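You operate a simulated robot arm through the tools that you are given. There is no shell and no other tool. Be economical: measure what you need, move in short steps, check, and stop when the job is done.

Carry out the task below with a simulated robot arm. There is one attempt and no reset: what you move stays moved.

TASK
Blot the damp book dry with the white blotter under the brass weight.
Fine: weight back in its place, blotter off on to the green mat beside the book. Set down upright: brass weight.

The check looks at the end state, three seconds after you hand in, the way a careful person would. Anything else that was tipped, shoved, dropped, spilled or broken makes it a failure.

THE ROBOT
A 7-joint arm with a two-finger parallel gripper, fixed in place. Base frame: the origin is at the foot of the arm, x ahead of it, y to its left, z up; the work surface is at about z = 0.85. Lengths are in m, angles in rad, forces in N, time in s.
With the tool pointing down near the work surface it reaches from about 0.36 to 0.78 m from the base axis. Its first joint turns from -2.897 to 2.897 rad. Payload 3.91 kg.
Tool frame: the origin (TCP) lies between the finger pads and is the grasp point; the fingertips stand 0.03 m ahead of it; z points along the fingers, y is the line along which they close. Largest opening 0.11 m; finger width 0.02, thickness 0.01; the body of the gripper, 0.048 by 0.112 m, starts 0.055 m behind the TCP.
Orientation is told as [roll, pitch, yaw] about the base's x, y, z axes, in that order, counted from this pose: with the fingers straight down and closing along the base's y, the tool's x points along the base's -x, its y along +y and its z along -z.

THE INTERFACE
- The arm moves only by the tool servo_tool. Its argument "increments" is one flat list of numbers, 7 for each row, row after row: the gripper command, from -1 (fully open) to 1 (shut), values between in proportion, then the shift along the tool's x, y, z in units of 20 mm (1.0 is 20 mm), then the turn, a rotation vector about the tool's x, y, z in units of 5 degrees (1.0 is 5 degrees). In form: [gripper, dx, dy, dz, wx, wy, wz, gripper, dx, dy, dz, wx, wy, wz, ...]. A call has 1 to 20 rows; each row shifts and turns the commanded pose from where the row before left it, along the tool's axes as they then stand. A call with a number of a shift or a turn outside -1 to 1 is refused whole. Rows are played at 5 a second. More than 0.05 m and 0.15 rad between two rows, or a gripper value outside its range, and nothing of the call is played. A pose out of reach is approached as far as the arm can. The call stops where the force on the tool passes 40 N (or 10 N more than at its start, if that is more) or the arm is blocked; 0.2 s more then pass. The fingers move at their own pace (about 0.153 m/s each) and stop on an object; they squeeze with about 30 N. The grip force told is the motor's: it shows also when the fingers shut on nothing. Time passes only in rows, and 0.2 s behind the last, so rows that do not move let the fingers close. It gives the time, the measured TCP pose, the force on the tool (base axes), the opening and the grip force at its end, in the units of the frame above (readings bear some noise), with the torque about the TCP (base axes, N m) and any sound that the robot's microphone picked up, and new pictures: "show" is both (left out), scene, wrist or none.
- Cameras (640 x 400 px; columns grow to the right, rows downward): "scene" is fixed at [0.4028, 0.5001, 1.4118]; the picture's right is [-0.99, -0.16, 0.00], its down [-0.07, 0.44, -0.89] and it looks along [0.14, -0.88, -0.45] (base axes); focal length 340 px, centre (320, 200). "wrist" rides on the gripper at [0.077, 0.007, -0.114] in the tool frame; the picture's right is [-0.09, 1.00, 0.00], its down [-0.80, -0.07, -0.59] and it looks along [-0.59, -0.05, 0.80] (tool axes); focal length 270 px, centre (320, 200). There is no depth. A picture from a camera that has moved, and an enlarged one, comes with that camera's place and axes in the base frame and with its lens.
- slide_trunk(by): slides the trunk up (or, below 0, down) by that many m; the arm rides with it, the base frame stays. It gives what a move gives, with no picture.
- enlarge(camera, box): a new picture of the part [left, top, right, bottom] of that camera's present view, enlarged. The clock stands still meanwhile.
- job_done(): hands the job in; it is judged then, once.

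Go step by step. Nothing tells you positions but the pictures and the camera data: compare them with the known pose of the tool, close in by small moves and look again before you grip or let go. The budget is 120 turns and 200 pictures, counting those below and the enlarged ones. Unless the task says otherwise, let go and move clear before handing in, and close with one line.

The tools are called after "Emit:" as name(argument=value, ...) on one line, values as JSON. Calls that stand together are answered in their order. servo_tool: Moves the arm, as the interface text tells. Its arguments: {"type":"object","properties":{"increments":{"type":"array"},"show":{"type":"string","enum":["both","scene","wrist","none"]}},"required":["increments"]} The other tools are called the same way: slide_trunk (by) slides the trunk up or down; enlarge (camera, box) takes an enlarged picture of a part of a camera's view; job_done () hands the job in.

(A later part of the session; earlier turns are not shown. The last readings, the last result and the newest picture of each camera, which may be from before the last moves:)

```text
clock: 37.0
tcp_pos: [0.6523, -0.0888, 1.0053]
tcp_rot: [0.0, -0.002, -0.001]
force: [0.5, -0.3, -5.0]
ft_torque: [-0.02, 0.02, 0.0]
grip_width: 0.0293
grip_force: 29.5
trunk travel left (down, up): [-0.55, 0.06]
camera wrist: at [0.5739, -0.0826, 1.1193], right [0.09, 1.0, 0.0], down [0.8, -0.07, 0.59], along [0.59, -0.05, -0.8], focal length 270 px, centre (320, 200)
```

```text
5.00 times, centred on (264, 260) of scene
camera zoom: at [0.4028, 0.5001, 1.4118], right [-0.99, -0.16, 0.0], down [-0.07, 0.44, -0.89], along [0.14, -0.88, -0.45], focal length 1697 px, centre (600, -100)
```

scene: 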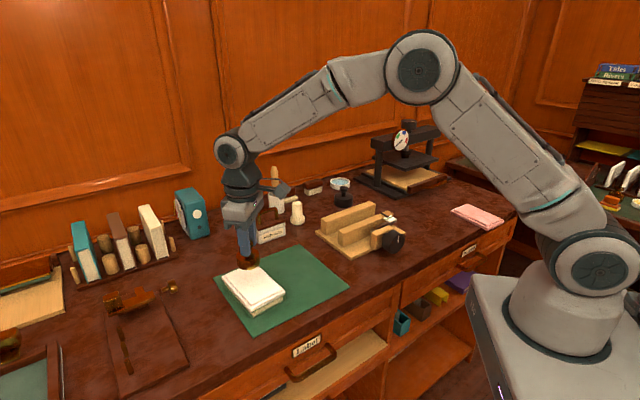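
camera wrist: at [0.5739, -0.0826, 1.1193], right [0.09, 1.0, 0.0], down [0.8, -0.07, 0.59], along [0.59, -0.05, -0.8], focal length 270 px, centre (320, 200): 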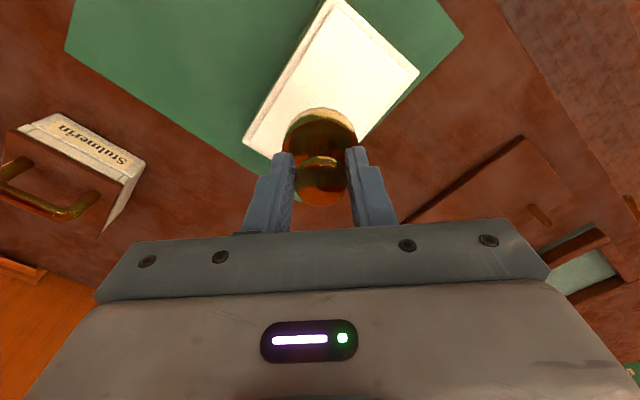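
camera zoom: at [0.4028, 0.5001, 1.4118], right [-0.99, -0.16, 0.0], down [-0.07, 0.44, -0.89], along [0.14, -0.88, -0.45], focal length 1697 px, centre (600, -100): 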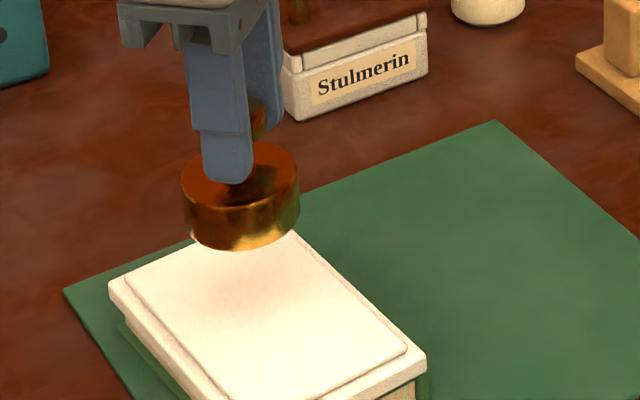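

The weight is above the blotter. I'll lower it to about 1 cm above and check.

Emit:
servo_tool(increments=[1, 0, 0, 1, 0, 0, 0, 1, 0, 0, 0.8, 0, 0, 0, 1, 0, 0, 0, 0, 0, 0], show="none")

Emit:
enlarge(camera="scene", box=[200, 235, 328, 315])

```text
clock: 37.8
tcp_pos: [0.6517, -0.0871, 0.9688]
tcp_rot: [-0.001, -0.001, -0.001]
force: [0.2, 0.5, -5.0]
ft_torque: [-0.02, 0.03, -0.01]
grip_width: 0.0295
grip_force: 29.7
trunk travel left (down, up): [-0.55, 0.06]
```

```text
5.00 times, centred on (264, 275) of scene
camera zoom: at [0.4028, 0.5001, 1.4118], right [-0.99, -0.16, 0.0], down [-0.07, 0.44, -0.89], along [0.14, -0.88, -0.45], focal length 1697 px, centre (600, -175)
```

zoom: 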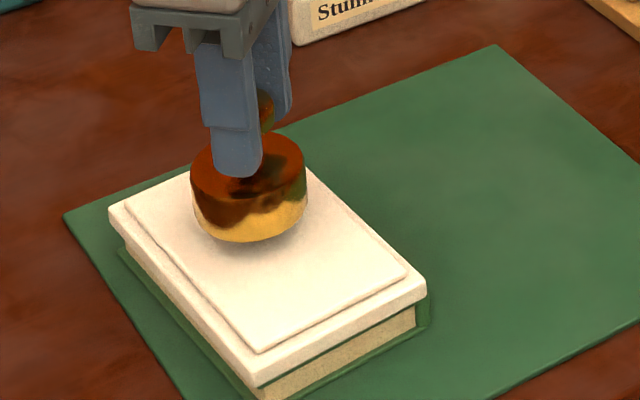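

Emit:
servo_tool(increments=[1, 0, 0, 0.4, 0, 0, 0, 1, 0, 0, 0.15, 0, 0, 0, 1, 0, 0, 0, 0, 0, 0], show="none")

Emit:
enlarge(camera="scene", box=[200, 235, 328, 315])

```text
clock: 38.6
tcp_pos: [0.6512, -0.0867, 0.9571]
tcp_rot: [0.001, 0.0, 0.0]
force: [0.0, 0.6, -4.5]
ft_torque: [-0.02, 0.02, 0.01]
grip_width: 0.0299
grip_force: 30.0
trunk travel left (down, up): [-0.55, 0.06]
```

```text
5.00 times, centred on (264, 275) of scene
camera zoom: at [0.4028, 0.5001, 1.4118], right [-0.99, -0.16, 0.0], down [-0.07, 0.44, -0.89], along [0.14, -0.88, -0.45], focal length 1697 px, centre (600, -175)
```

zoom: 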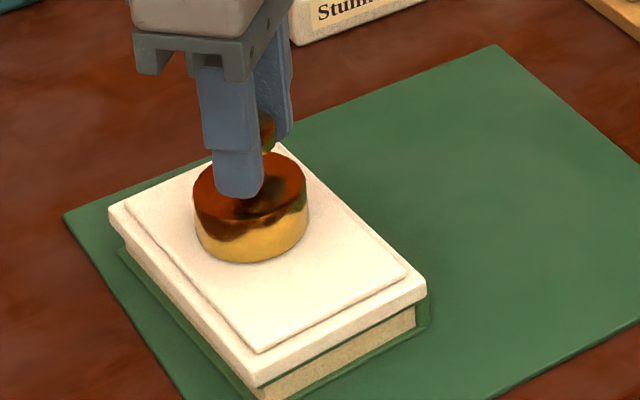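

Emit:
servo_tool(increments=[1, 0, 0, 0.1, 0, 0, 0, 1, 0, 0, 0, 0, 0, 0], show="none")

Emit:
servo_tool(increments=[1, 0, 0, 0.08, 0, 0, 0, 1, 0, 0, 0, 0, 0, 0], show="none")

```text
clock: 39.2
tcp_pos: [0.6509, -0.0873, 0.9577]
tcp_rot: [-0.001, -0.003, 0.0]
force: [0.2, 0.4, 6.9]
ft_torque: [0.11, 0.01, 0.02]
grip_width: 0.0295
grip_force: 30.2
trunk travel left (down, up): [-0.55, 0.06]
```

```text
clock: 39.8
tcp_pos: [0.6513, -0.0877, 0.9578]
tcp_rot: [-0.001, -0.006, 0.0]
force: [2.0, -0.4, 20.3]
ft_torque: [0.05, -0.07, 0.0]
grip_width: 0.0296
grip_force: 30.0
trunk travel left (down, up): [-0.55, 0.06]
```

Contact. I'll ease off, release the knob, rise clear and let it press.

Emit:
servo_tool(increments=[1, 0, 0, -0.13, 0, 0, 0, -0.1, 0, 0, 0, 0, 0, 0, -0.1, 0, 0, 0, 0, 0, 0, -0.1, 0, 0, -0.5, 0, 0, 0, -0.1, 0, 0, -1, 0, 0, 0, -0.1, 0, 0, -1, 0, 0, 0, -0.1, 0, 0, 0, 0, 0, 0, -0.1, 0, 0, 0, 0, 0, 0, -0.1, 0, 0, 0, 0, 0, 0, -0.1, 0, 0, 0, 0, 0, 0, -0.1, 0, 0, 0, 0, 0, 0, -0.1, 0, 0, 0, 0, 0, 0, -0.1, 0, 0, 0, 0, 0, 0, -0.1, 0, 0, 0, 0, 0, 0, -0.1, 0, 0, 0, 0, 0, 0, -0.1, 0, 0, 0, 0, 0, 0])

Emit:
enlarge(camera="scene", box=[200, 235, 328, 315])

```text
clock: 43.2
tcp_pos: [0.6511, -0.087, 1.0074]
tcp_rot: [0.0, 0.0, -0.001]
force: [-0.1, 0.4, -0.3]
ft_torque: [0.01, 0.02, 0.0]
grip_width: 0.0606
grip_force: 0.0
trunk travel left (down, up): [-0.55, 0.06]
camera wrist: at [0.5729, -0.081, 1.1221], right [0.09, 1.0, 0.0], down [0.8, -0.07, 0.59], along [0.59, -0.05, -0.8], focal length 270 px, centre (320, 200)
```

scene: 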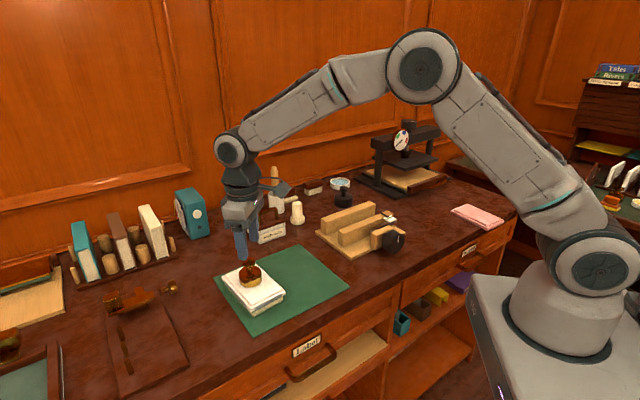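
wrist: 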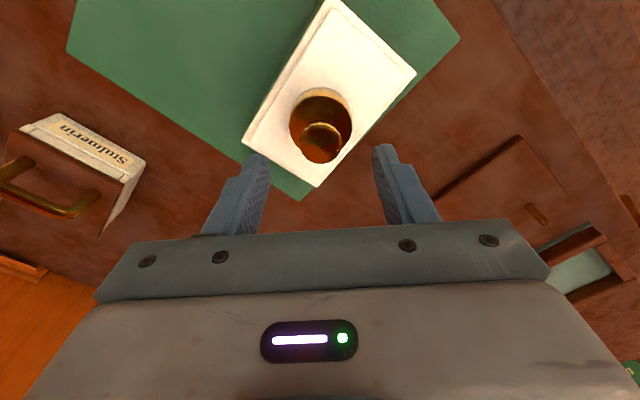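

```text
5.00 times, centred on (264, 275) of scene
camera zoom: at [0.4028, 0.5001, 1.4118], right [-0.99, -0.16, 0.0], down [-0.07, 0.44, -0.89], along [0.14, -0.88, -0.45], focal length 1697 px, centre (600, -175)
```

zoom: 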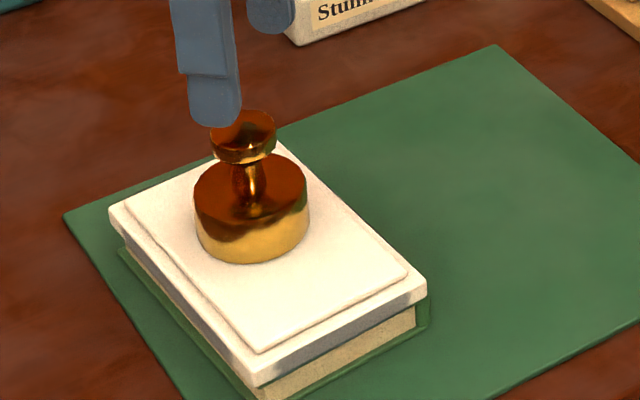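

The weight stands upright and the blotter's lower layer is darkening, so it is drawing up the damp. I'll wait and watch.

Emit:
servo_tool(increments=[-0.1, 0, 0, 0, 0, 0, 0, -0.1, 0, 0, 0, 0, 0, 0, -0.1, 0, 0, 0, 0, 0, 0, -0.1, 0, 0, 0, 0, 0, 0, -0.1, 0, 0, 0, 0, 0, 0, -0.1, 0, 0, 0, 0, 0, 0, -0.1, 0, 0, 0, 0, 0, 0, -0.1, 0, 0, 0, 0, 0, 0, -0.1, 0, 0, 0, 0, 0, 0, -0.1, 0, 0, 0, 0, 0, 0, -0.1, 0, 0, 0, 0, 0, 0, -0.1, 0, 0, 0, 0, 0, 0, -0.1, 0, 0, 0, 0, 0, 0, -0.1, 0, 0, 0, 0, 0, 0, -0.1, 0, 0, 0, 0, 0, 0, -0.1, 0, 0, 0, 0, 0, 0, -0.1, 0, 0, 0, 0, 0, 0, -0.1, 0, 0, 0, 0, 0, 0, -0.1, 0, 0, 0, 0, 0, 0, -0.1, 0, 0, 0, 0, 0, 0], show="none")

Emit:
enlarge(camera="scene", box=[200, 235, 328, 315])

Emit:
servo_tool(increments=[-0.1, 0, 0, 0, 0, 0, 0, -0.1, 0, 0, 0, 0, 0, 0, -0.1, 0, 0, 0, 0, 0, 0, -0.1, 0, 0, 0, 0, 0, 0, -0.1, 0, 0, 0, 0, 0, 0, -0.1, 0, 0, 0, 0, 0, 0, -0.1, 0, 0, 0, 0, 0, 0, -0.1, 0, 0, 0, 0, 0, 0, -0.1, 0, 0, 0, 0, 0, 0, -0.1, 0, 0, 0, 0, 0, 0, -0.1, 0, 0, 0, 0, 0, 0, -0.1, 0, 0, 0, 0, 0, 0, -0.1, 0, 0, 0, 0, 0, 0, -0.1, 0, 0, 0, 0, 0, 0, -0.1, 0, 0, 0, 0, 0, 0, -0.1, 0, 0, 0, 0, 0, 0, -0.1, 0, 0, 0, 0, 0, 0, -0.1, 0, 0, 0, 0, 0, 0, -0.1, 0, 0, 0, 0, 0, 0, -0.1, 0, 0, 0, 0, 0, 0], show="none")

Emit:
enlarge(camera="scene", box=[200, 235, 328, 315])

```text
clock: 47.4
tcp_pos: [0.6512, -0.087, 1.0075]
tcp_rot: [0.001, 0.0, 0.001]
force: [-0.6, 0.5, -0.2]
ft_torque: [-0.01, -0.03, 0.01]
grip_width: 0.0605
grip_force: 0.0
trunk travel left (down, up): [-0.55, 0.06]
```

```text
5.00 times, centred on (264, 275) of scene
camera zoom: at [0.4028, 0.5001, 1.4118], right [-0.99, -0.16, 0.0], down [-0.07, 0.44, -0.89], along [0.14, -0.88, -0.45], focal length 1697 px, centre (600, -175)
```

zoom: 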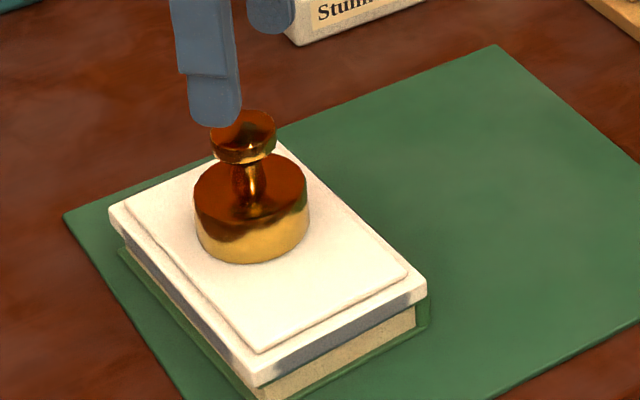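

```text
clock: 51.6
tcp_pos: [0.651, -0.0866, 1.0085]
tcp_rot: [0.001, -0.001, 0.0]
force: [-0.6, -0.6, 0.5]
ft_torque: [0.0, 0.02, 0.0]
grip_width: 0.0604
grip_force: 0.1
trunk travel left (down, up): [-0.55, 0.06]
```

```text
5.00 times, centred on (264, 275) of scene
camera zoom: at [0.4028, 0.5001, 1.4118], right [-0.99, -0.16, 0.0], down [-0.07, 0.44, -0.89], along [0.14, -0.88, -0.45], focal length 1697 px, centre (600, -175)
```

zoom: 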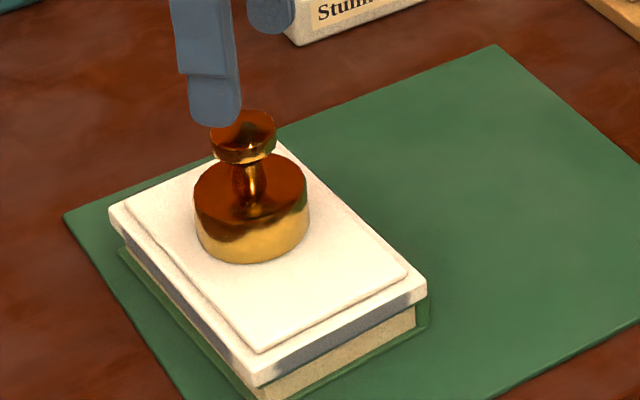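

The darkening rose and now seems steady. I'll wait a bit more to be safe.

Emit:
servo_tool(increments=[-0.1, 0, 0, 0, 0, 0, 0, -0.1, 0, 0, 0, 0, 0, 0, -0.1, 0, 0, 0, 0, 0, 0, -0.1, 0, 0, 0, 0, 0, 0, -0.1, 0, 0, 0, 0, 0, 0, -0.1, 0, 0, 0, 0, 0, 0, -0.1, 0, 0, 0, 0, 0, 0, -0.1, 0, 0, 0, 0, 0, 0, -0.1, 0, 0, 0, 0, 0, 0, -0.1, 0, 0, 0, 0, 0, 0, -0.1, 0, 0, 0, 0, 0, 0, -0.1, 0, 0, 0, 0, 0, 0, -0.1, 0, 0, 0, 0, 0, 0, -0.1, 0, 0, 0, 0, 0, 0, -0.1, 0, 0, 0, 0, 0, 0, -0.1, 0, 0, 0, 0, 0, 0, -0.1, 0, 0, 0, 0, 0, 0, -0.1, 0, 0, 0, 0, 0, 0, -0.1, 0, 0, 0, 0, 0, 0, -0.1, 0, 0, 0, 0, 0, 0], show="none")

Emit:
servo_tool(increments=[-0.1, 0, 0, 0, 0, 0, 0, -0.1, 0, 0, 0, 0, 0, 0, -0.1, 0, 0, 0, 0, 0, 0, -0.1, 0, 0, 0, 0, 0, 0, -0.1, 0, 0, 0, 0, 0, 0, -0.1, 0, 0, 0, 0, 0, 0, -0.1, 0, 0, 0, 0, 0, 0, -0.1, 0, 0, 0, 0, 0, 0, -0.1, 0, 0, 0, 0, 0, 0, -0.1, 0, 0, 0, 0, 0, 0, -0.1, 0, 0, 0, 0, 0, 0, -0.1, 0, 0, 0, 0, 0, 0, -0.1, 0, 0, 0, 0, 0, 0, -0.1, 0, 0, 0, 0, 0, 0, -0.1, 0, 0, 0, 0, 0, 0, -0.1, 0, 0, 0, 0, 0, 0, -0.1, 0, 0, 0, 0, 0, 0, -0.1, 0, 0, 0, 0, 0, 0, -0.1, 0, 0, 0, 0, 0, 0, -0.1, 0, 0, 0, 0, 0, 0], show="none")

Emit:
enlarge(camera="scene", box=[200, 235, 328, 315])

```text
clock: 55.8
tcp_pos: [0.6516, -0.0872, 1.0083]
tcp_rot: [0.0, -0.001, -0.001]
force: [-0.7, -0.1, 0.1]
ft_torque: [0.0, 0.04, -0.01]
grip_width: 0.0605
grip_force: 0.0
trunk travel left (down, up): [-0.55, 0.06]
```

```text
clock: 60.0
tcp_pos: [0.6504, -0.0869, 1.0077]
tcp_rot: [0.0, 0.0, -0.001]
force: [-0.1, -0.5, -0.4]
ft_torque: [-0.01, 0.02, 0.01]
grip_width: 0.0603
grip_force: 0.1
trunk travel left (down, up): [-0.55, 0.06]
```

```text
5.00 times, centred on (264, 275) of scene
camera zoom: at [0.4028, 0.5001, 1.4118], right [-0.99, -0.16, 0.0], down [-0.07, 0.44, -0.89], along [0.14, -0.88, -0.45], focal length 1697 px, centre (600, -175)
```

zoom: 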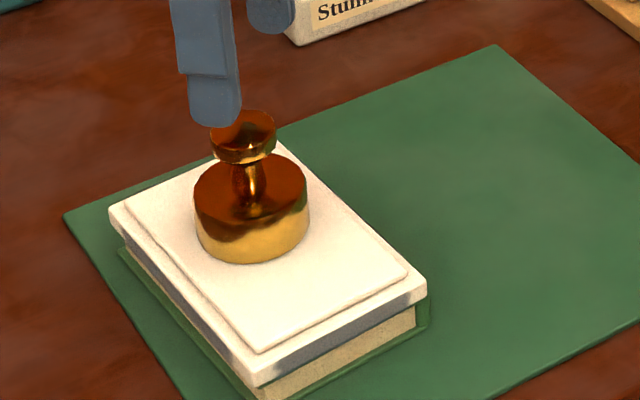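

No further change, so the blotting is done. I'll take the weight back up by its knob.

Emit:
servo_tool(increments=[-0.1, 0, 0, 1, 0, 0, 0, -0.1, 0, 0, 1, 0, 0, 0, -0.1, 0, 0, 0.48, 0, 0, 0, -0.1, 0, 0, 0, 0, 0, 0, 1, 0, 0, 0, 0, 0, 0, 1, 0, 0, 0, 0, 0, 0, 1, 0, 0, 0, 0, 0, 0, 1, 0, 0, -0.4, 0, 0, 0, 1, 0, 0, -1, 0, 0, 0, 1, 0, 0, -1, 0, 0, 0, 1, 0, 0, -1, 0, 0, 0, 1, 0, 0, -1, 0, 0, 0, 1, 0, 0, -0.8, 0, 0, 0, 1, 0, 0, 0, 0, 0, 0])

Emit:
enlarge(camera="scene", box=[200, 235, 328, 315])

```text
clock: 63.0
tcp_pos: [0.6491, -0.0868, 1.0628]
tcp_rot: [0.0, 0.003, 0.0]
force: [0.1, -0.5, -3.7]
ft_torque: [-0.03, 0.03, 0.0]
grip_width: 0.0297
grip_force: 30.0
trunk travel left (down, up): [-0.55, 0.06]
camera wrist: at [0.5724, -0.0807, 1.1761], right [0.09, 1.0, 0.0], down [0.8, -0.07, 0.59], along [0.59, -0.05, -0.8], focal length 270 px, centre (320, 200)
```

scene: 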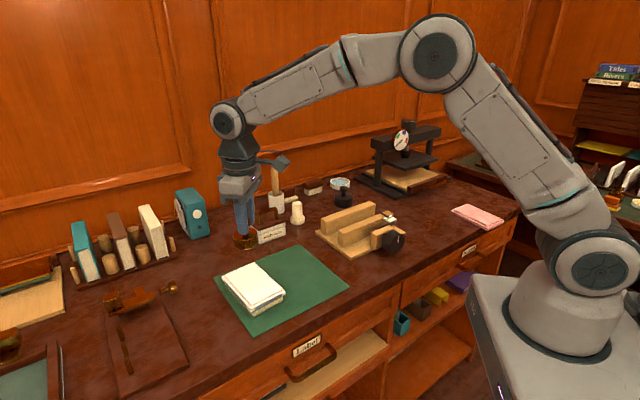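
wrist: 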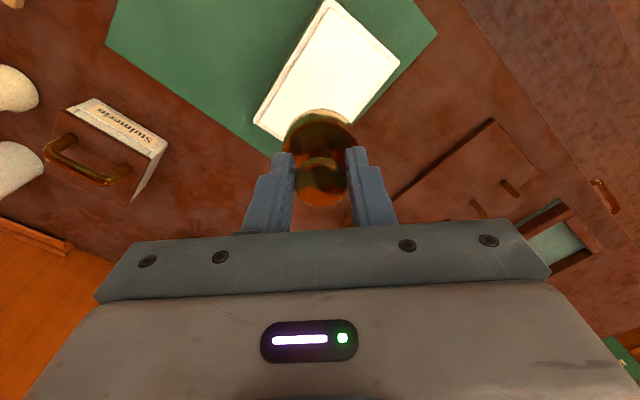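

```text
5.00 times, centred on (264, 275) of scene
camera zoom: at [0.4028, 0.5001, 1.4118], right [-0.99, -0.16, 0.0], down [-0.07, 0.44, -0.89], along [0.14, -0.88, -0.45], focal length 1697 px, centre (600, -175)
```

zoom: 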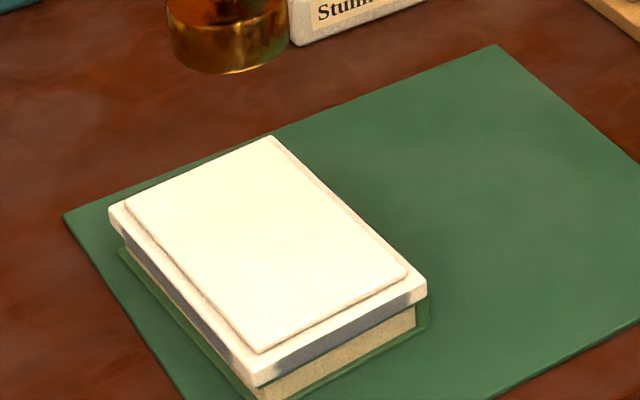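

The blotter stayed put. I'll carry the weight back to its home.

Emit:
servo_tool(increments=[1, 0.2, -1, 0, 0, 0, 0, 1, 0.2, -1, 0, 0, 0, 0, 1, 0.2, -1, 0, 0, 0, 0, 1, 0.2, -1, 0, 0, 0, 0, 1, 0.2, -1, 0, 0, 0, 0, 1, 0.2, -1, 0, 0, 0, 0, 1, 0.2, -1, 0, 0, 0, 0, 1, 0.2, -1, 0, 0, 0, 0, 1, 0.2, -1, 0, 0, 0, 0, 1, 0.2, -1, 0, 0, 0, 0, 1, 0.2, -1, 0, 0, 0, 0, 1, 0.2, -1, 0, 0, 0, 0, 1, 0.2, -1, 0, 0, 0, 0, 1, 0.2, -1, 0, 0, 0, 0, 1, 0.2, -1, 0, 0, 0, 0, 1, 0.2, -1, 0, 0, 0, 0, 1, 0.2, -1, 0, 0, 0, 0, 1, 0.2, -1, 0, 0, 0, 0], show="none")

Emit:
servo_tool(increments=[1, 0.2, -0.9, 0, 0, 0, 0, 1, 0.2, -0.9, 0, 0, 0, 0, 1, 0.1, -0.9, 0, 0, 0, 0, 1, 0, 0, 0, 0, 0, 0, 1, 0, 0, 0, 0, 0, 0], show="none")

```text
clock: 66.8
tcp_pos: [0.581, -0.45, 1.062]
tcp_rot: [0.0, -0.001, 0.0]
force: [-0.8, 0.5, -3.9]
ft_torque: [-0.01, 0.01, 0.01]
grip_width: 0.0295
grip_force: 30.3
trunk travel left (down, up): [-0.55, 0.06]
```

```text
clock: 68.0
tcp_pos: [0.5696, -0.5019, 1.0638]
tcp_rot: [0.0, 0.001, 0.0]
force: [-0.8, -0.2, -3.6]
ft_torque: [0.01, 0.01, -0.01]
grip_width: 0.0295
grip_force: 29.7
trunk travel left (down, up): [-0.55, 0.06]
```

Emit:
servo_tool(increments=[1, 0, 0, 1, 0, 0, 0, 1, 0, 0, 1, 0, 0, 0, 1, 0, 0, 1, 0, 0, 0, 1, 0, 0, 1, 0, 0, 0, 1, 0, 0, 1, 0, 0, 0, 1, 0, 0, 1, 0, 0, 0, 1, 0, 0, 0.6, 0, 0, 0, 1, 0, 0, 0, 0, 0, 0, 1, 0, 0, 0, 0, 0, 0])

Emit:
enlarge(camera="scene", box=[269, 160, 365, 220])

```text
clock: 70.0
tcp_pos: [0.5797, -0.5128, 0.9333]
tcp_rot: [0.002, 0.001, 0.001]
force: [-0.3, 0.1, -4.1]
ft_torque: [-0.04, -0.01, -0.02]
grip_width: 0.0295
grip_force: 29.7
out of reach, approached as far as the arm can: row 2, 3, 5, 6
trunk travel left (down, up): [-0.55, 0.06]
camera wrist: at [0.5026, -0.5063, 1.0476], right [0.09, 1.0, 0.0], down [0.8, -0.07, 0.59], along [0.59, -0.05, -0.81], focal length 270 px, centre (320, 200)
```

scene: 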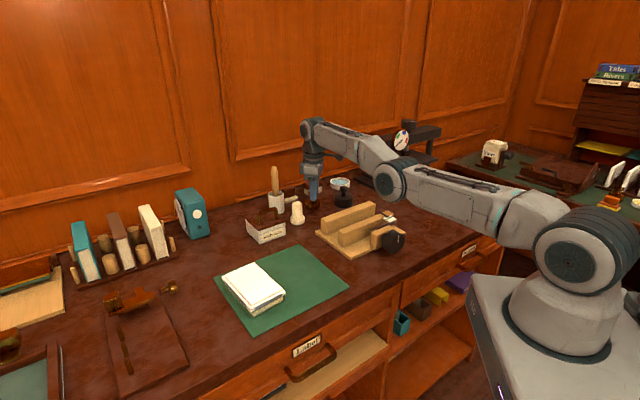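
wrist: 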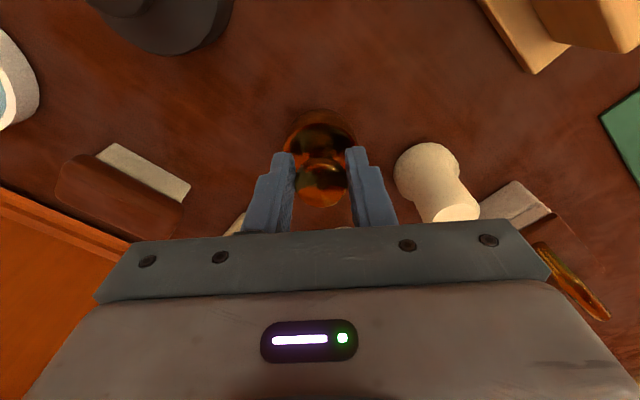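

```text
6.67 times, centred on (317, 190) of scene
camera zoom: at [0.4028, 0.5001, 1.4118], right [-0.99, -0.16, 0.0], down [-0.07, 0.44, -0.89], along [0.14, -0.88, -0.45], focal length 2263 px, centre (340, 267)
```

zoom: 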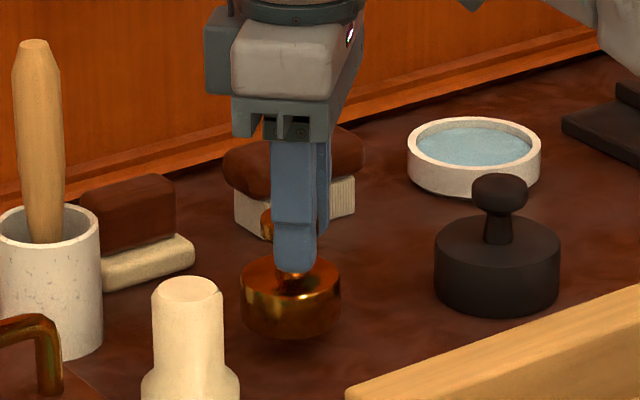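

The arm drifted outward about 12 mm near its reach limit. I'll shift it back by that amount and re-measure before setting down.

Emit:
servo_tool(increments=[1, 0.3, 0.25, 0, 0, 0, 0, 1, 0.28, 0.26, 0, 0, 0, 0, 1, 0, 0, 0, 0, 0, 0, 1, 0, 0, 0, 0, 0, 0], show="scene")

```text
clock: 71.0
tcp_pos: [0.5814, -0.5129, 0.9333]
tcp_rot: [0.003, 0.002, -0.001]
force: [-0.1, 0.3, -5.4]
ft_torque: [0.0, 0.01, -0.01]
grip_width: 0.0292
grip_force: 30.1
out of reach, approached as far as the arm can: row 1, 2
trunk travel left (down, up): [-0.55, 0.06]
```

scene: 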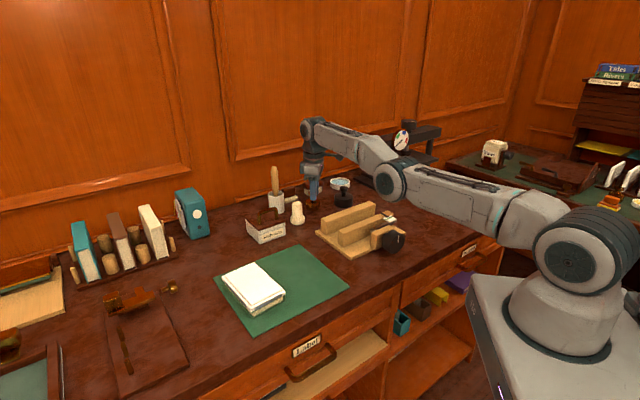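

The arm is stuck at a joint limit with its elbow sunk low. I'll back up and see whether it recovers its earlier posture.

Emit:
servo_tool(increments=[1, 0, 0, -1, 0, 0, 0, 1, 0, 0, -1, 0, 0, 0, 1, 0, 0, -1, 0, 0, 0, 1, 0, 0, -1, 0, 0, 0, 1, 0, 0, -1, 0, 0, 0, 1, 0, 0, 0, 0, 0, 0, 1, 0, 0, 0, 0, 0, 0], show="scene")

```text
clock: 72.6
tcp_pos: [0.5763, -0.5046, 1.0315]
tcp_rot: [0.001, 0.0, -0.002]
force: [0.9, 0.1, -4.3]
ft_torque: [-0.01, 0.04, 0.01]
grip_width: 0.0294
grip_force: 29.8
out of reach, approached as far as the arm can: row 4
trunk travel left (down, up): [-0.55, 0.06]
```

scene: 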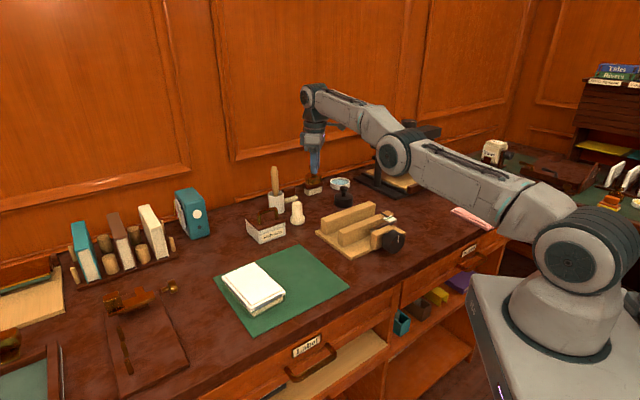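

The elbow is still lowish. I'll retract up and inward to let the posture reset, then approach again.

Emit:
servo_tool(increments=[1, 0.2, 0.8, -0.8, 0, 0, 0, 1, 0.2, 0.8, -0.8, 0, 0, 0, 1, 0.2, 0.8, -0.5, 0, 0, 0, 1, 0.2, 0.8, -0.5, 0, 0, 0, 1, 0.2, 0.8, 0, 0, 0, 0, 1, 0.2, 0.8, 0, 0, 0, 0, 1, 0.2, 0.8, 0, 0, 0, 0, 1, 0, 0, 0, 0, 0, 0, 1, 0, 0, 0, 0, 0, 0], show="scene")

```text
clock: 74.6
tcp_pos: [0.6033, -0.4442, 1.1039]
tcp_rot: [0.001, 0.002, 0.002]
force: [-0.3, 0.0, -4.9]
ft_torque: [-0.01, 0.04, 0.0]
grip_width: 0.0296
grip_force: 29.7
out of reach, approached as far as the arm can: row 1, 2, 3, 4, 5, 6, 7
trunk travel left (down, up): [-0.55, 0.06]
```

scene: 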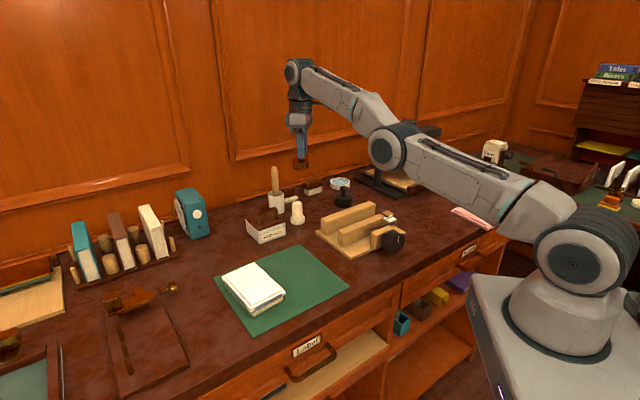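

The arm is stuck in a local posture. I'll try small test moves, up first and then a yaw turn, to find which way frees it.

Emit:
servo_tool(increments=[1, 0, 0, -1, 0, 0, 0, 1, 0, 0, -1, 0, 0, 0, 1, 0, 0, -1, 0, 0, 0, 1, 0, 0, 0, 0, 0, 0], show="none")

Emit:
servo_tool(increments=[1, 0.5, 0, 0, 0, 0, 0, 1, 0.5, 0, 0, 0, 0, 0, 1, 0, 0, 0, 0, 0, 0], show="scene")

```text
clock: 75.6
tcp_pos: [0.5919, -0.4304, 1.1606]
tcp_rot: [0.001, 0.0, 0.0]
force: [0.3, -0.2, -4.0]
ft_torque: [-0.01, 0.04, 0.02]
grip_width: 0.0297
grip_force: 30.3
out of reach, approached as far as the arm can: row 2, 3
trunk travel left (down, up): [-0.55, 0.06]
```

```text
clock: 76.4
tcp_pos: [0.5809, -0.4397, 1.1664]
tcp_rot: [0.002, 0.001, 0.001]
force: [-0.6, 0.2, -5.3]
ft_torque: [-0.01, 0.06, 0.02]
grip_width: 0.0295
grip_force: 30.1
out of reach, approached as far as the arm can: row 1, 2
trunk travel left (down, up): [-0.55, 0.06]
```

scene: 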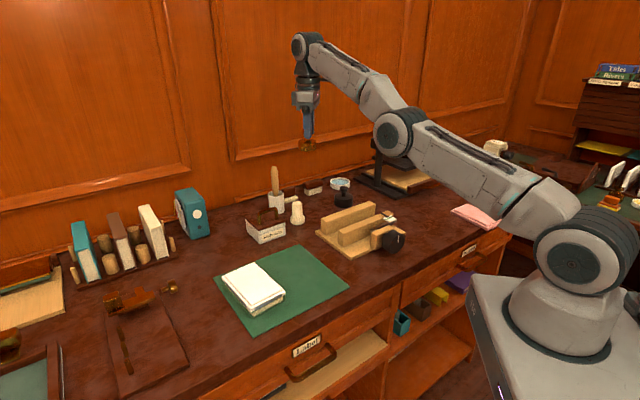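

The stops all lie on a sphere, so I think the elbow has passed over-straight and is against its limit. I'll stretch out fully, then pull back in to flip it.

Emit:
servo_tool(increments=[1, -0.75, -0.57, -0.34, 0, 0, 0, 1, -0.75, -0.57, -0.34, 0, 0, 0, 1, 0, 0, 0, 0, 0, 0], show="none")

Emit:
servo_tool(increments=[1, 0.75, 0.57, 0.34, 0, 0, 0, 1, 0.75, 0.57, 0.34, 0, 0, 0, 1, 0.75, 0.57, 0.34, 0, 0, 0, 1, 0.75, 0.57, 0.34, 0, 0, 0, 1, 0, 0, 0, 0, 0, 0], show="none")

```text
clock: 77.2
tcp_pos: [0.5847, -0.4359, 1.172]
tcp_rot: [0.0, 0.0, 0.0]
force: [0.0, -0.6, -4.5]
ft_torque: [0.0, 0.0, -0.04]
grip_width: 0.0296
grip_force: 30.5
out of reach, approached as far as the arm can: row 1, 2
trunk travel left (down, up): [-0.55, 0.06]
```

```text
clock: 78.4
tcp_pos: [0.5254, -0.3918, 1.1435]
tcp_rot: [-0.001, -0.001, -0.001]
force: [0.3, -0.4, -4.7]
ft_torque: [-0.01, 0.03, 0.04]
grip_width: 0.0293
grip_force: 29.6
trunk travel left (down, up): [-0.55, 0.06]
```

That freed it. This time I'll come down to about z 1.0 before extending outward, staying off the reach limit.

Emit:
servo_tool(increments=[1, 0, 0, 1, 0, 0, 0, 1, 0, 0, 1, 0, 0, 0, 1, 0, 0, 1, 0, 0, 0, 1, 0, 0, 1, 0, 0, 0, 1, 0, 0, 1, 0, 0, 0, 1, 0, 0, 1, 0, 0, 0, 1, 0, 0, 0.6, 0, 0, 0, 1, 0, 0, 0, 0, 0, 0])

```text
clock: 80.2
tcp_pos: [0.5258, -0.3934, 1.0104]
tcp_rot: [0.001, -0.001, 0.0]
force: [0.3, 0.3, -4.5]
ft_torque: [0.04, -0.01, -0.02]
grip_width: 0.0297
grip_force: 29.8
trunk travel left (down, up): [-0.55, 0.06]
camera wrist: at [0.4465, -0.3866, 1.1244], right [0.09, 1.0, 0.0], down [0.8, -0.07, 0.59], along [0.59, -0.05, -0.8], focal length 270 px, centre (320, 200)
```

scene: 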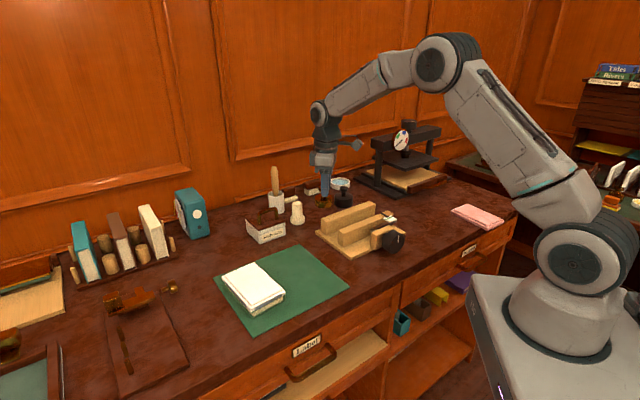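
wrist: 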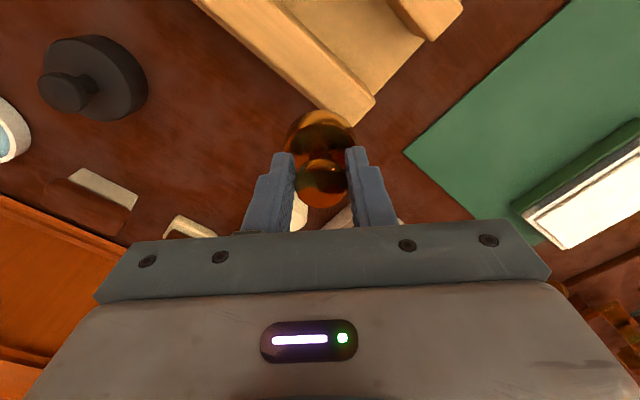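

Emit:
servo_tool(increments=[1, -0.35, -0.91, 0.2, 0, 0, 0, 1, -0.35, -0.91, 0.2, 0, 0, 0, 1, -0.35, -0.91, 0.2, 0, 0, 0, 1, -0.35, -0.91, 0.2, 0, 0, 0, 1, -0.35, -0.91, 0.2, 0, 0, 0, 1, -0.35, -0.91, 0.2, 0, 0, 0, 1, 0, 0, 0, 0, 0, 0, 1, 0, 0, 0, 0, 0, 0], show="none")

Emit:
servo_tool(increments=[1, 0, 0, 1, 0, 0, 0, 1, 0, 0, 1, 0, 0, 0, 1, 0, 0, 0.6, 0, 0, 0, 1, 0, 0, 0, 0, 0, 0], show="none")

Emit:
enlarge(camera="scene", box=[269, 160, 365, 220])

```text
clock: 82.0
tcp_pos: [0.5646, -0.501, 0.9876]
tcp_rot: [0.001, -0.001, 0.001]
force: [-0.4, -0.7, -4.7]
ft_torque: [-0.03, 0.03, -0.02]
grip_width: 0.0297
grip_force: 30.1
trunk travel left (down, up): [-0.55, 0.06]
```

```text
clock: 83.0
tcp_pos: [0.5663, -0.5016, 0.9336]
tcp_rot: [-0.002, 0.001, 0.0]
force: [-0.4, -0.5, -4.0]
ft_torque: [-0.01, 0.05, 0.0]
grip_width: 0.0293
grip_force: 29.6
trunk travel left (down, up): [-0.55, 0.06]
```

```text
6.67 times, centred on (317, 190) of scene
camera zoom: at [0.4028, 0.5001, 1.4118], right [-0.99, -0.16, 0.0], down [-0.07, 0.44, -0.89], along [0.14, -0.88, -0.45], focal length 2263 px, centre (340, 267)
```

zoom: 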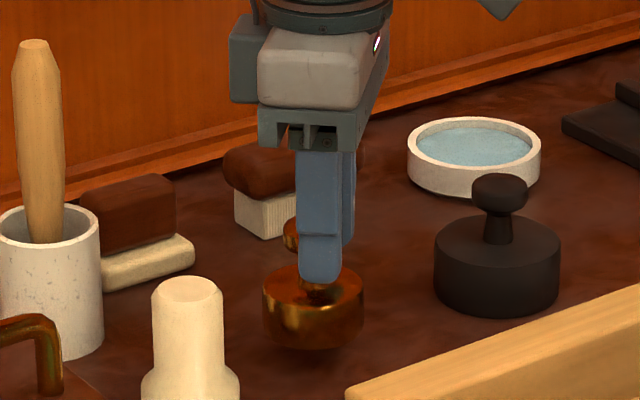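

Back on target. I'll lower it gently to the bench.

Emit:
servo_tool(increments=[1, -0.08, -0.04, 0.4, 0, 0, 0, 1, 0, 0, 0.3, 0, 0, 0, 1, 0, 0, 0, 0, 0, 0], show="none")

Emit:
servo_tool(increments=[1, 0, 0, 0.1, 0, 0, 0, 1, 0, 0, 0, 0, 0, 0], show="none")

Emit:
enlarge(camera="scene", box=[269, 160, 365, 220])

```text
clock: 83.8
tcp_pos: [0.5682, -0.5014, 0.9204]
tcp_rot: [0.001, -0.001, 0.0]
force: [0.5, -0.1, -4.8]
ft_torque: [0.02, 0.01, 0.02]
grip_width: 0.0295
grip_force: 30.3
trunk travel left (down, up): [-0.55, 0.06]
```

```text
clock: 84.4
tcp_pos: [0.5687, -0.5024, 0.9198]
tcp_rot: [-0.001, -0.002, 0.002]
force: [1.1, -0.6, -3.8]
ft_torque: [-0.01, 0.03, 0.01]
grip_width: 0.0298
grip_force: 30.1
trunk travel left (down, up): [-0.55, 0.06]
```

```text
6.67 times, centred on (317, 190) of scene
camera zoom: at [0.4028, 0.5001, 1.4118], right [-0.99, -0.16, 0.0], down [-0.07, 0.44, -0.89], along [0.14, -0.88, -0.45], focal length 2263 px, centre (340, 267)
```

zoom: 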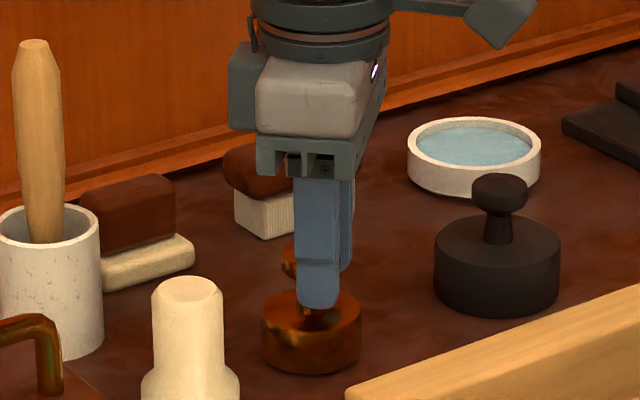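

It's nearly down and within about 2 mm of its old spot. I'll trim x and finish lowering.

Emit:
servo_tool(increments=[1, 0.1, 0, 0.05, 0, 0, 0, 1, 0, 0, 0, 0, 0, 0], show="none")

Emit:
servo_tool(increments=[1, 0, 0, 0.1, 0, 0, 0, 1, 0, 0, 0, 0, 0, 0], show="none")

```text
clock: 85.0
tcp_pos: [0.5656, -0.5028, 0.9184]
tcp_rot: [0.002, 0.0, 0.0]
force: [0.6, -0.7, -3.6]
ft_torque: [-0.02, 0.02, 0.02]
grip_width: 0.0296
grip_force: 30.0
trunk travel left (down, up): [-0.55, 0.06]
```

```text
clock: 85.6
tcp_pos: [0.565, -0.5034, 0.9175]
tcp_rot: [-0.002, -0.002, 0.0]
force: [-0.2, -1.3, 4.7]
ft_torque: [0.08, 0.1, 0.02]
grip_width: 0.0296
grip_force: 30.2
trunk travel left (down, up): [-0.55, 0.06]
```

Contact. I'll release and rise only moderately, then draw inward to stay off the reach limit.

Emit:
servo_tool(increments=[1, 0, 0, -0.04, 0, 0, 0, -0.1, 0, 0, 0, 0, 0, 0, -0.1, 0, 0, 0, 0, 0, 0, -0.1, 0, 0, -0.5, 0, 0, 0, -0.1, 0, 0, -1, 0, 0, 0, -0.1, 0, 0, -1, 0, 0, 0, -0.1, 0, 0, -1, 0, 0, 0, -0.1, 0.3, 0.9, -0.3, 0, 0, 0, -0.1, 0.3, 0.9, -0.3, 0, 0, 0, -0.1, 0.3, 0.9, -0.3, 0, 0, 0, -0.1, 0, 1, 0, 0, 0, 0, -0.1, 0, 1, 0, 0, 0, 0, -0.1, 0, 0, 0, 0, 0, 0])

Emit:
enlarge(camera="scene", box=[269, 160, 365, 220])

```text
clock: 88.4
tcp_pos: [0.5468, -0.4071, 1.0096]
tcp_rot: [0.0, 0.001, -0.001]
force: [-0.3, -0.4, -0.3]
ft_torque: [0.0, 0.01, 0.01]
grip_width: 0.0609
grip_force: 0.0
trunk travel left (down, up): [-0.55, 0.06]
camera wrist: at [0.4685, -0.4009, 1.1242], right [0.09, 1.0, 0.0], down [0.8, -0.07, 0.59], along [0.59, -0.05, -0.8], focal length 270 px, centre (320, 200)
```

scene: 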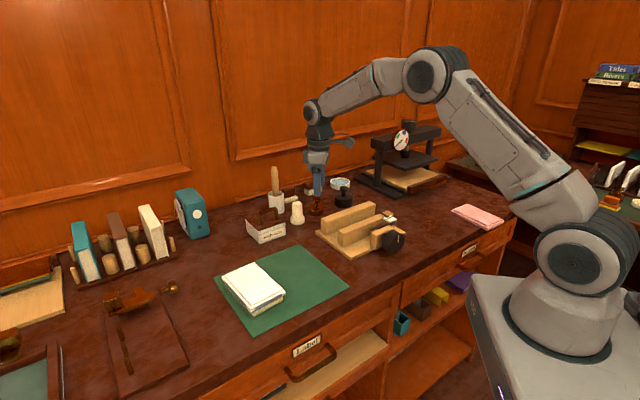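
wrist: 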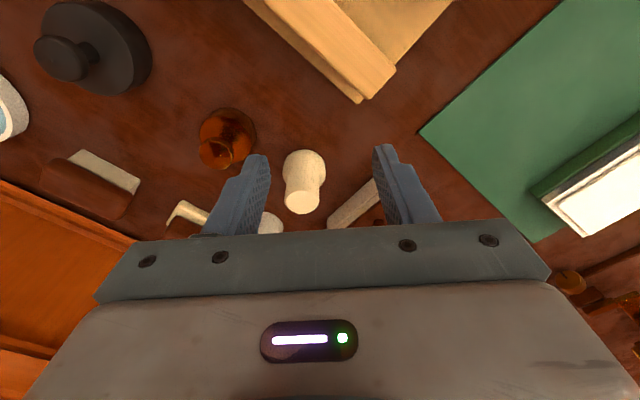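

```text
6.67 times, centred on (317, 190) of scene
camera zoom: at [0.4028, 0.5001, 1.4118], right [-0.99, -0.16, 0.0], down [-0.07, 0.44, -0.89], along [0.14, -0.88, -0.45], focal length 2263 px, centre (340, 267)
```

zoom: 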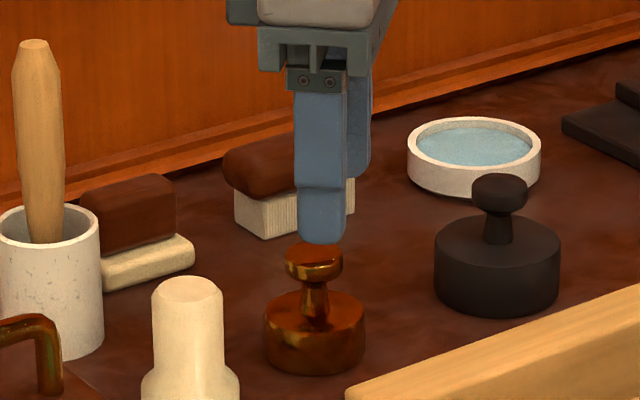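

The weight stands upright back on its spot. Now I'll return to the blotter, open the gripper and turn to match.

Emit:
servo_tool(increments=[-0.1, 0, 0.9, -0.5, 0, 0, 0, -0.1, 0, 0.9, -0.5, 0, 0, 0, -0.1, -0.35, 0.95, -0.3, 0, 0, 0, -0.1, -0.35, 0.95, 0, 0, 0, 0, -0.1, -0.35, 0.95, 0, 0, 0, 0, -0.1, -0.35, 0.95, 0, 0, 0, 0, -0.1, -0.35, 0.95, 0, 0, 0, 0, -0.1, -0.35, 0.95, 0, 0, 0, 0, -0.1, -0.35, 0.95, 0, 0, 0, 0, -0.1, -0.35, 0.95, 0, 0, 0, 0, -0.1, -0.35, 0.95, 0, 0, 0, 0, -0.1, -0.35, 0.95, 0, 0, 0, 0, -0.1, -0.35, 0.95, 0, 0, 0, 0, -0.1, -0.35, 0.95, 0, 0, 0, 0, -0.1, -0.35, 0.95, 0, 0, 0, 0, -0.1, -0.35, 0.95, 0, 0, 0, 0, -0.1, -0.4, 0.95, 0, 0, 0, 0], show="none")

Emit:
servo_tool(increments=[-1, 0, 0, 0, 0, 0, 1, -1, 0, 0, 0, 0, 0, 1, -1, 0, 0, 0, 0, 0, 1, -1, 0, 0, 0, 0, 0, 1, -1, 0, 0, 0, 0, 0, 1, -1, 0, 0, 0, 0, 0, 1, -1, 0, 0, 0, 0, 0, 1, -1, 0, 0, 0, 0, 0, 1, -1, 0, 0, 0, 0, 0, 0.2, -1, 0, 0, 0, 0, 0, 0])

```text
clock: 92.0
tcp_pos: [0.6531, -0.0876, 1.03]
tcp_rot: [0.002, 0.001, -0.001]
force: [-0.1, -0.6, 0.3]
ft_torque: [-0.03, -0.02, 0.03]
grip_width: 0.0608
grip_force: 0.1
trunk travel left (down, up): [-0.55, 0.06]
```

```text
clock: 94.2
tcp_pos: [0.6543, -0.0862, 1.0317]
tcp_rot: [0.0, 0.0, -0.719]
force: [0.2, 0.2, 0.3]
ft_torque: [0.05, 0.01, 0.05]
grip_width: 0.1101
grip_force: 0.0
trunk travel left (down, up): [-0.55, 0.06]
camera wrist: at [0.5988, -0.0316, 1.1469], right [0.72, 0.69, 0.0], down [0.56, -0.58, 0.59], along [0.41, -0.43, -0.8], focal length 270 px, centre (320, 200)
```

scene: 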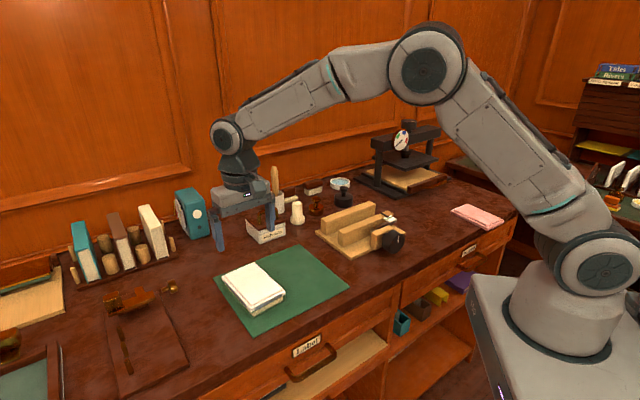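
wrist: 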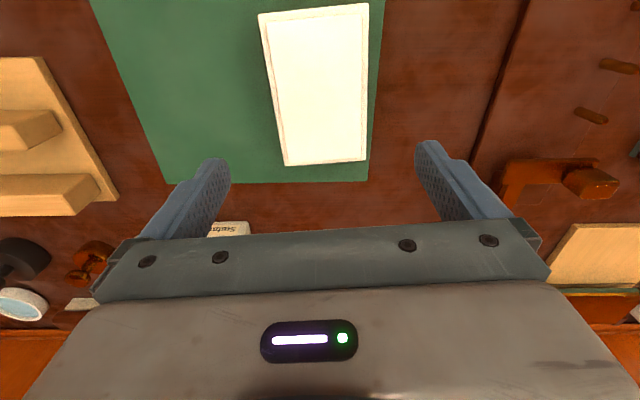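

Emit:
servo_tool(increments=[-1, 0.05, -0.06, 1, 0, 0, 0, -1, 0, 0, 1, 0, 0, 0, -1, 0, 0, 1, 0, 0, 0, -1, 0, 0, 1, 0, 0, 0, -1, 0, 0, 1, 0, 0, 0, -1, 0, 0, 1, 0, 0, 0, -1, 0, 0, 0.2, 0, 0, 0, -1, 0, 0, 0, 0, 0, 0], show="wrist")

Emit:
enlarge(camera="scene", box=[200, 235, 328, 315])

```text
clock: 96.0
tcp_pos: [0.6522, -0.0889, 0.9081]
tcp_rot: [0.0, 0.0, -0.717]
force: [-0.3, -0.5, 0.1]
ft_torque: [-0.02, 0.02, -0.03]
grip_width: 0.1101
grip_force: 0.1
trunk travel left (down, up): [-0.55, 0.06]
camera wrist: at [0.5977, -0.0337, 1.022], right [0.72, 0.69, 0.0], down [0.56, -0.58, 0.59], along [0.41, -0.43, -0.8], focal length 270 px, centre (320, 200)
```

wrist: 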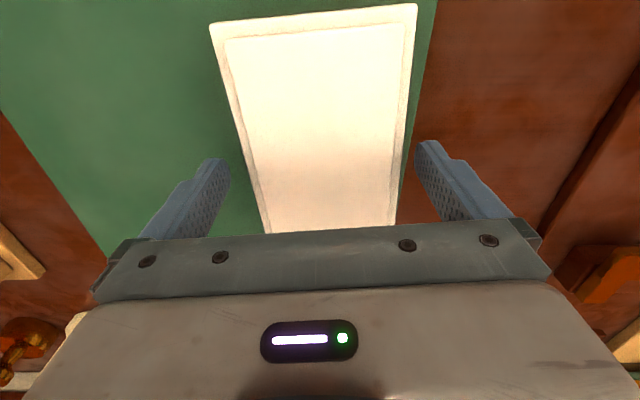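

```text
5.00 times, centred on (264, 275) of scene
camera zoom: at [0.4028, 0.5001, 1.4118], right [-0.99, -0.16, 0.0], down [-0.07, 0.44, -0.89], along [0.14, -0.88, -0.45], focal length 1697 px, centre (600, -175)
```

zoom: 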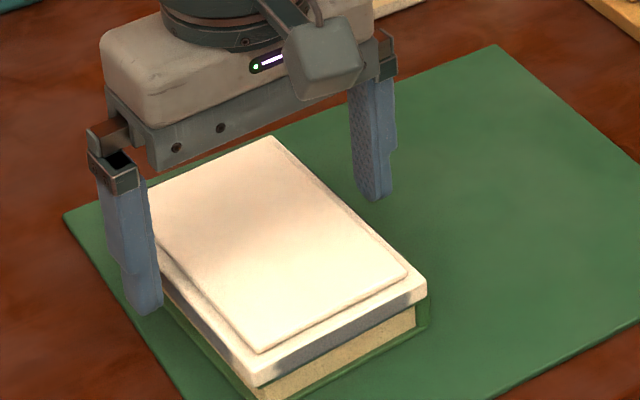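

Emit:
servo_tool(increments=[-1, 0, 0.1, 0.07, 0, 0, 0, 1, 0, 0, 0, 0, 0, 0, 1, 0, 0, 0, 0, 0, 0, 1, 0, 0, 0, 0, 0, 0], show="none")

Emit:
enlarge(camera="scene", box=[200, 235, 328, 315])

```text
clock: 97.0
tcp_pos: [0.6548, -0.0867, 0.9055]
tcp_rot: [0.001, -0.001, -0.715]
force: [0.1, 0.4, -0.2]
ft_torque: [-0.01, -0.01, 0.03]
grip_width: 0.0891
grip_force: 29.8
trunk travel left (down, up): [-0.55, 0.06]
```

```text
5.00 times, centred on (264, 275) of scene
camera zoom: at [0.4028, 0.5001, 1.4118], right [-0.99, -0.16, 0.0], down [-0.07, 0.44, -0.89], along [0.14, -0.88, -0.45], focal length 1697 px, centre (600, -175)
```

zoom: 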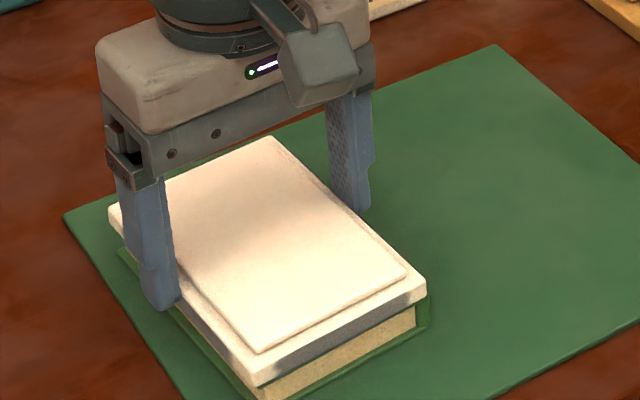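

Emit:
servo_tool(increments=[1, 0, 0, -0.3, 0, 0, 0, 1, 0, 0, -0.7, 0, 0, 0, 1, 0, 0, -1, 0, 0, 0, 1, 0, 0, -1, 0, 0, 0, 1, 0.11, -1, 0, 0, 0, 0, 1, 0.11, -1, 0, 0, 0, 0, 1, 0.11, -1, 0, 0, 0, 0, 1, 0.11, -1, 0, 0, 0, 0, 1, 0.11, -1, 0, 0, 0, 0, 1, 0.11, -1.0, 0, 0, 0, 0, 1, 0, -0.15, 0, 0, 0, 0, 1, 0, 0, 0, 0, 0, 0])

Emit:
enlarge(camera="scene", box=[210, 225, 370, 325])

```text
clock: 99.6
tcp_pos: [0.5611, -0.1691, 0.9675]
tcp_rot: [-0.001, -0.001, -0.715]
force: [0.5, -0.3, 0.1]
ft_torque: [0.01, 0.01, 0.01]
grip_width: 0.0891
grip_force: 30.4
trunk travel left (down, up): [-0.55, 0.06]
camera wrist: at [0.5063, -0.1146, 1.0809], right [0.72, 0.69, 0.0], down [0.56, -0.58, 0.59], along [0.41, -0.43, -0.8], focal length 270 px, centre (320, 200)
```

scene: 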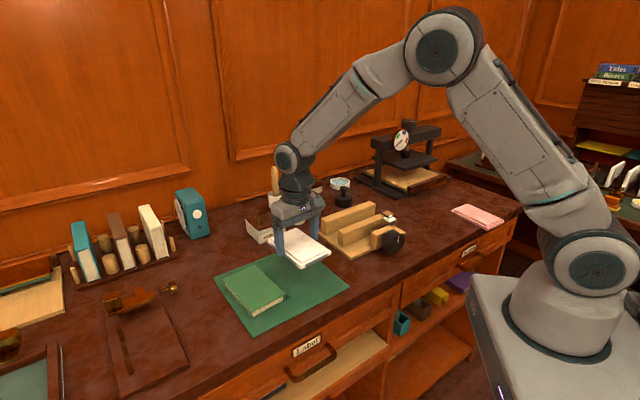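
wrist: 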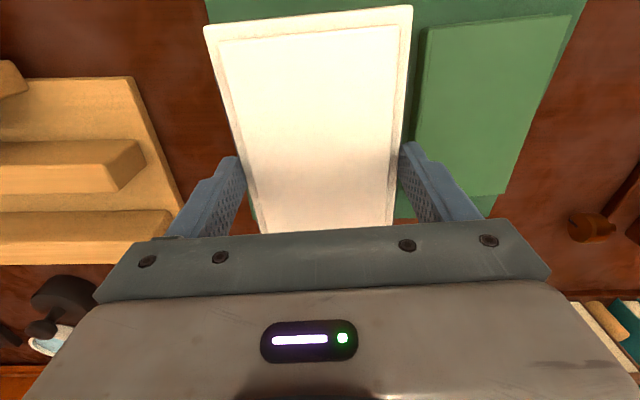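

```text
4.00 times, centred on (290, 275) of scene
camera zoom: at [0.4028, 0.5001, 1.4118], right [-0.99, -0.16, 0.0], down [-0.07, 0.44, -0.89], along [0.14, -0.88, -0.45], focal length 1358 px, centre (440, -100)
```

zoom: 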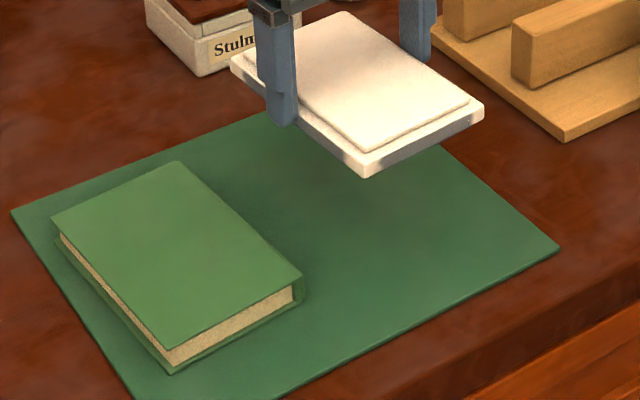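

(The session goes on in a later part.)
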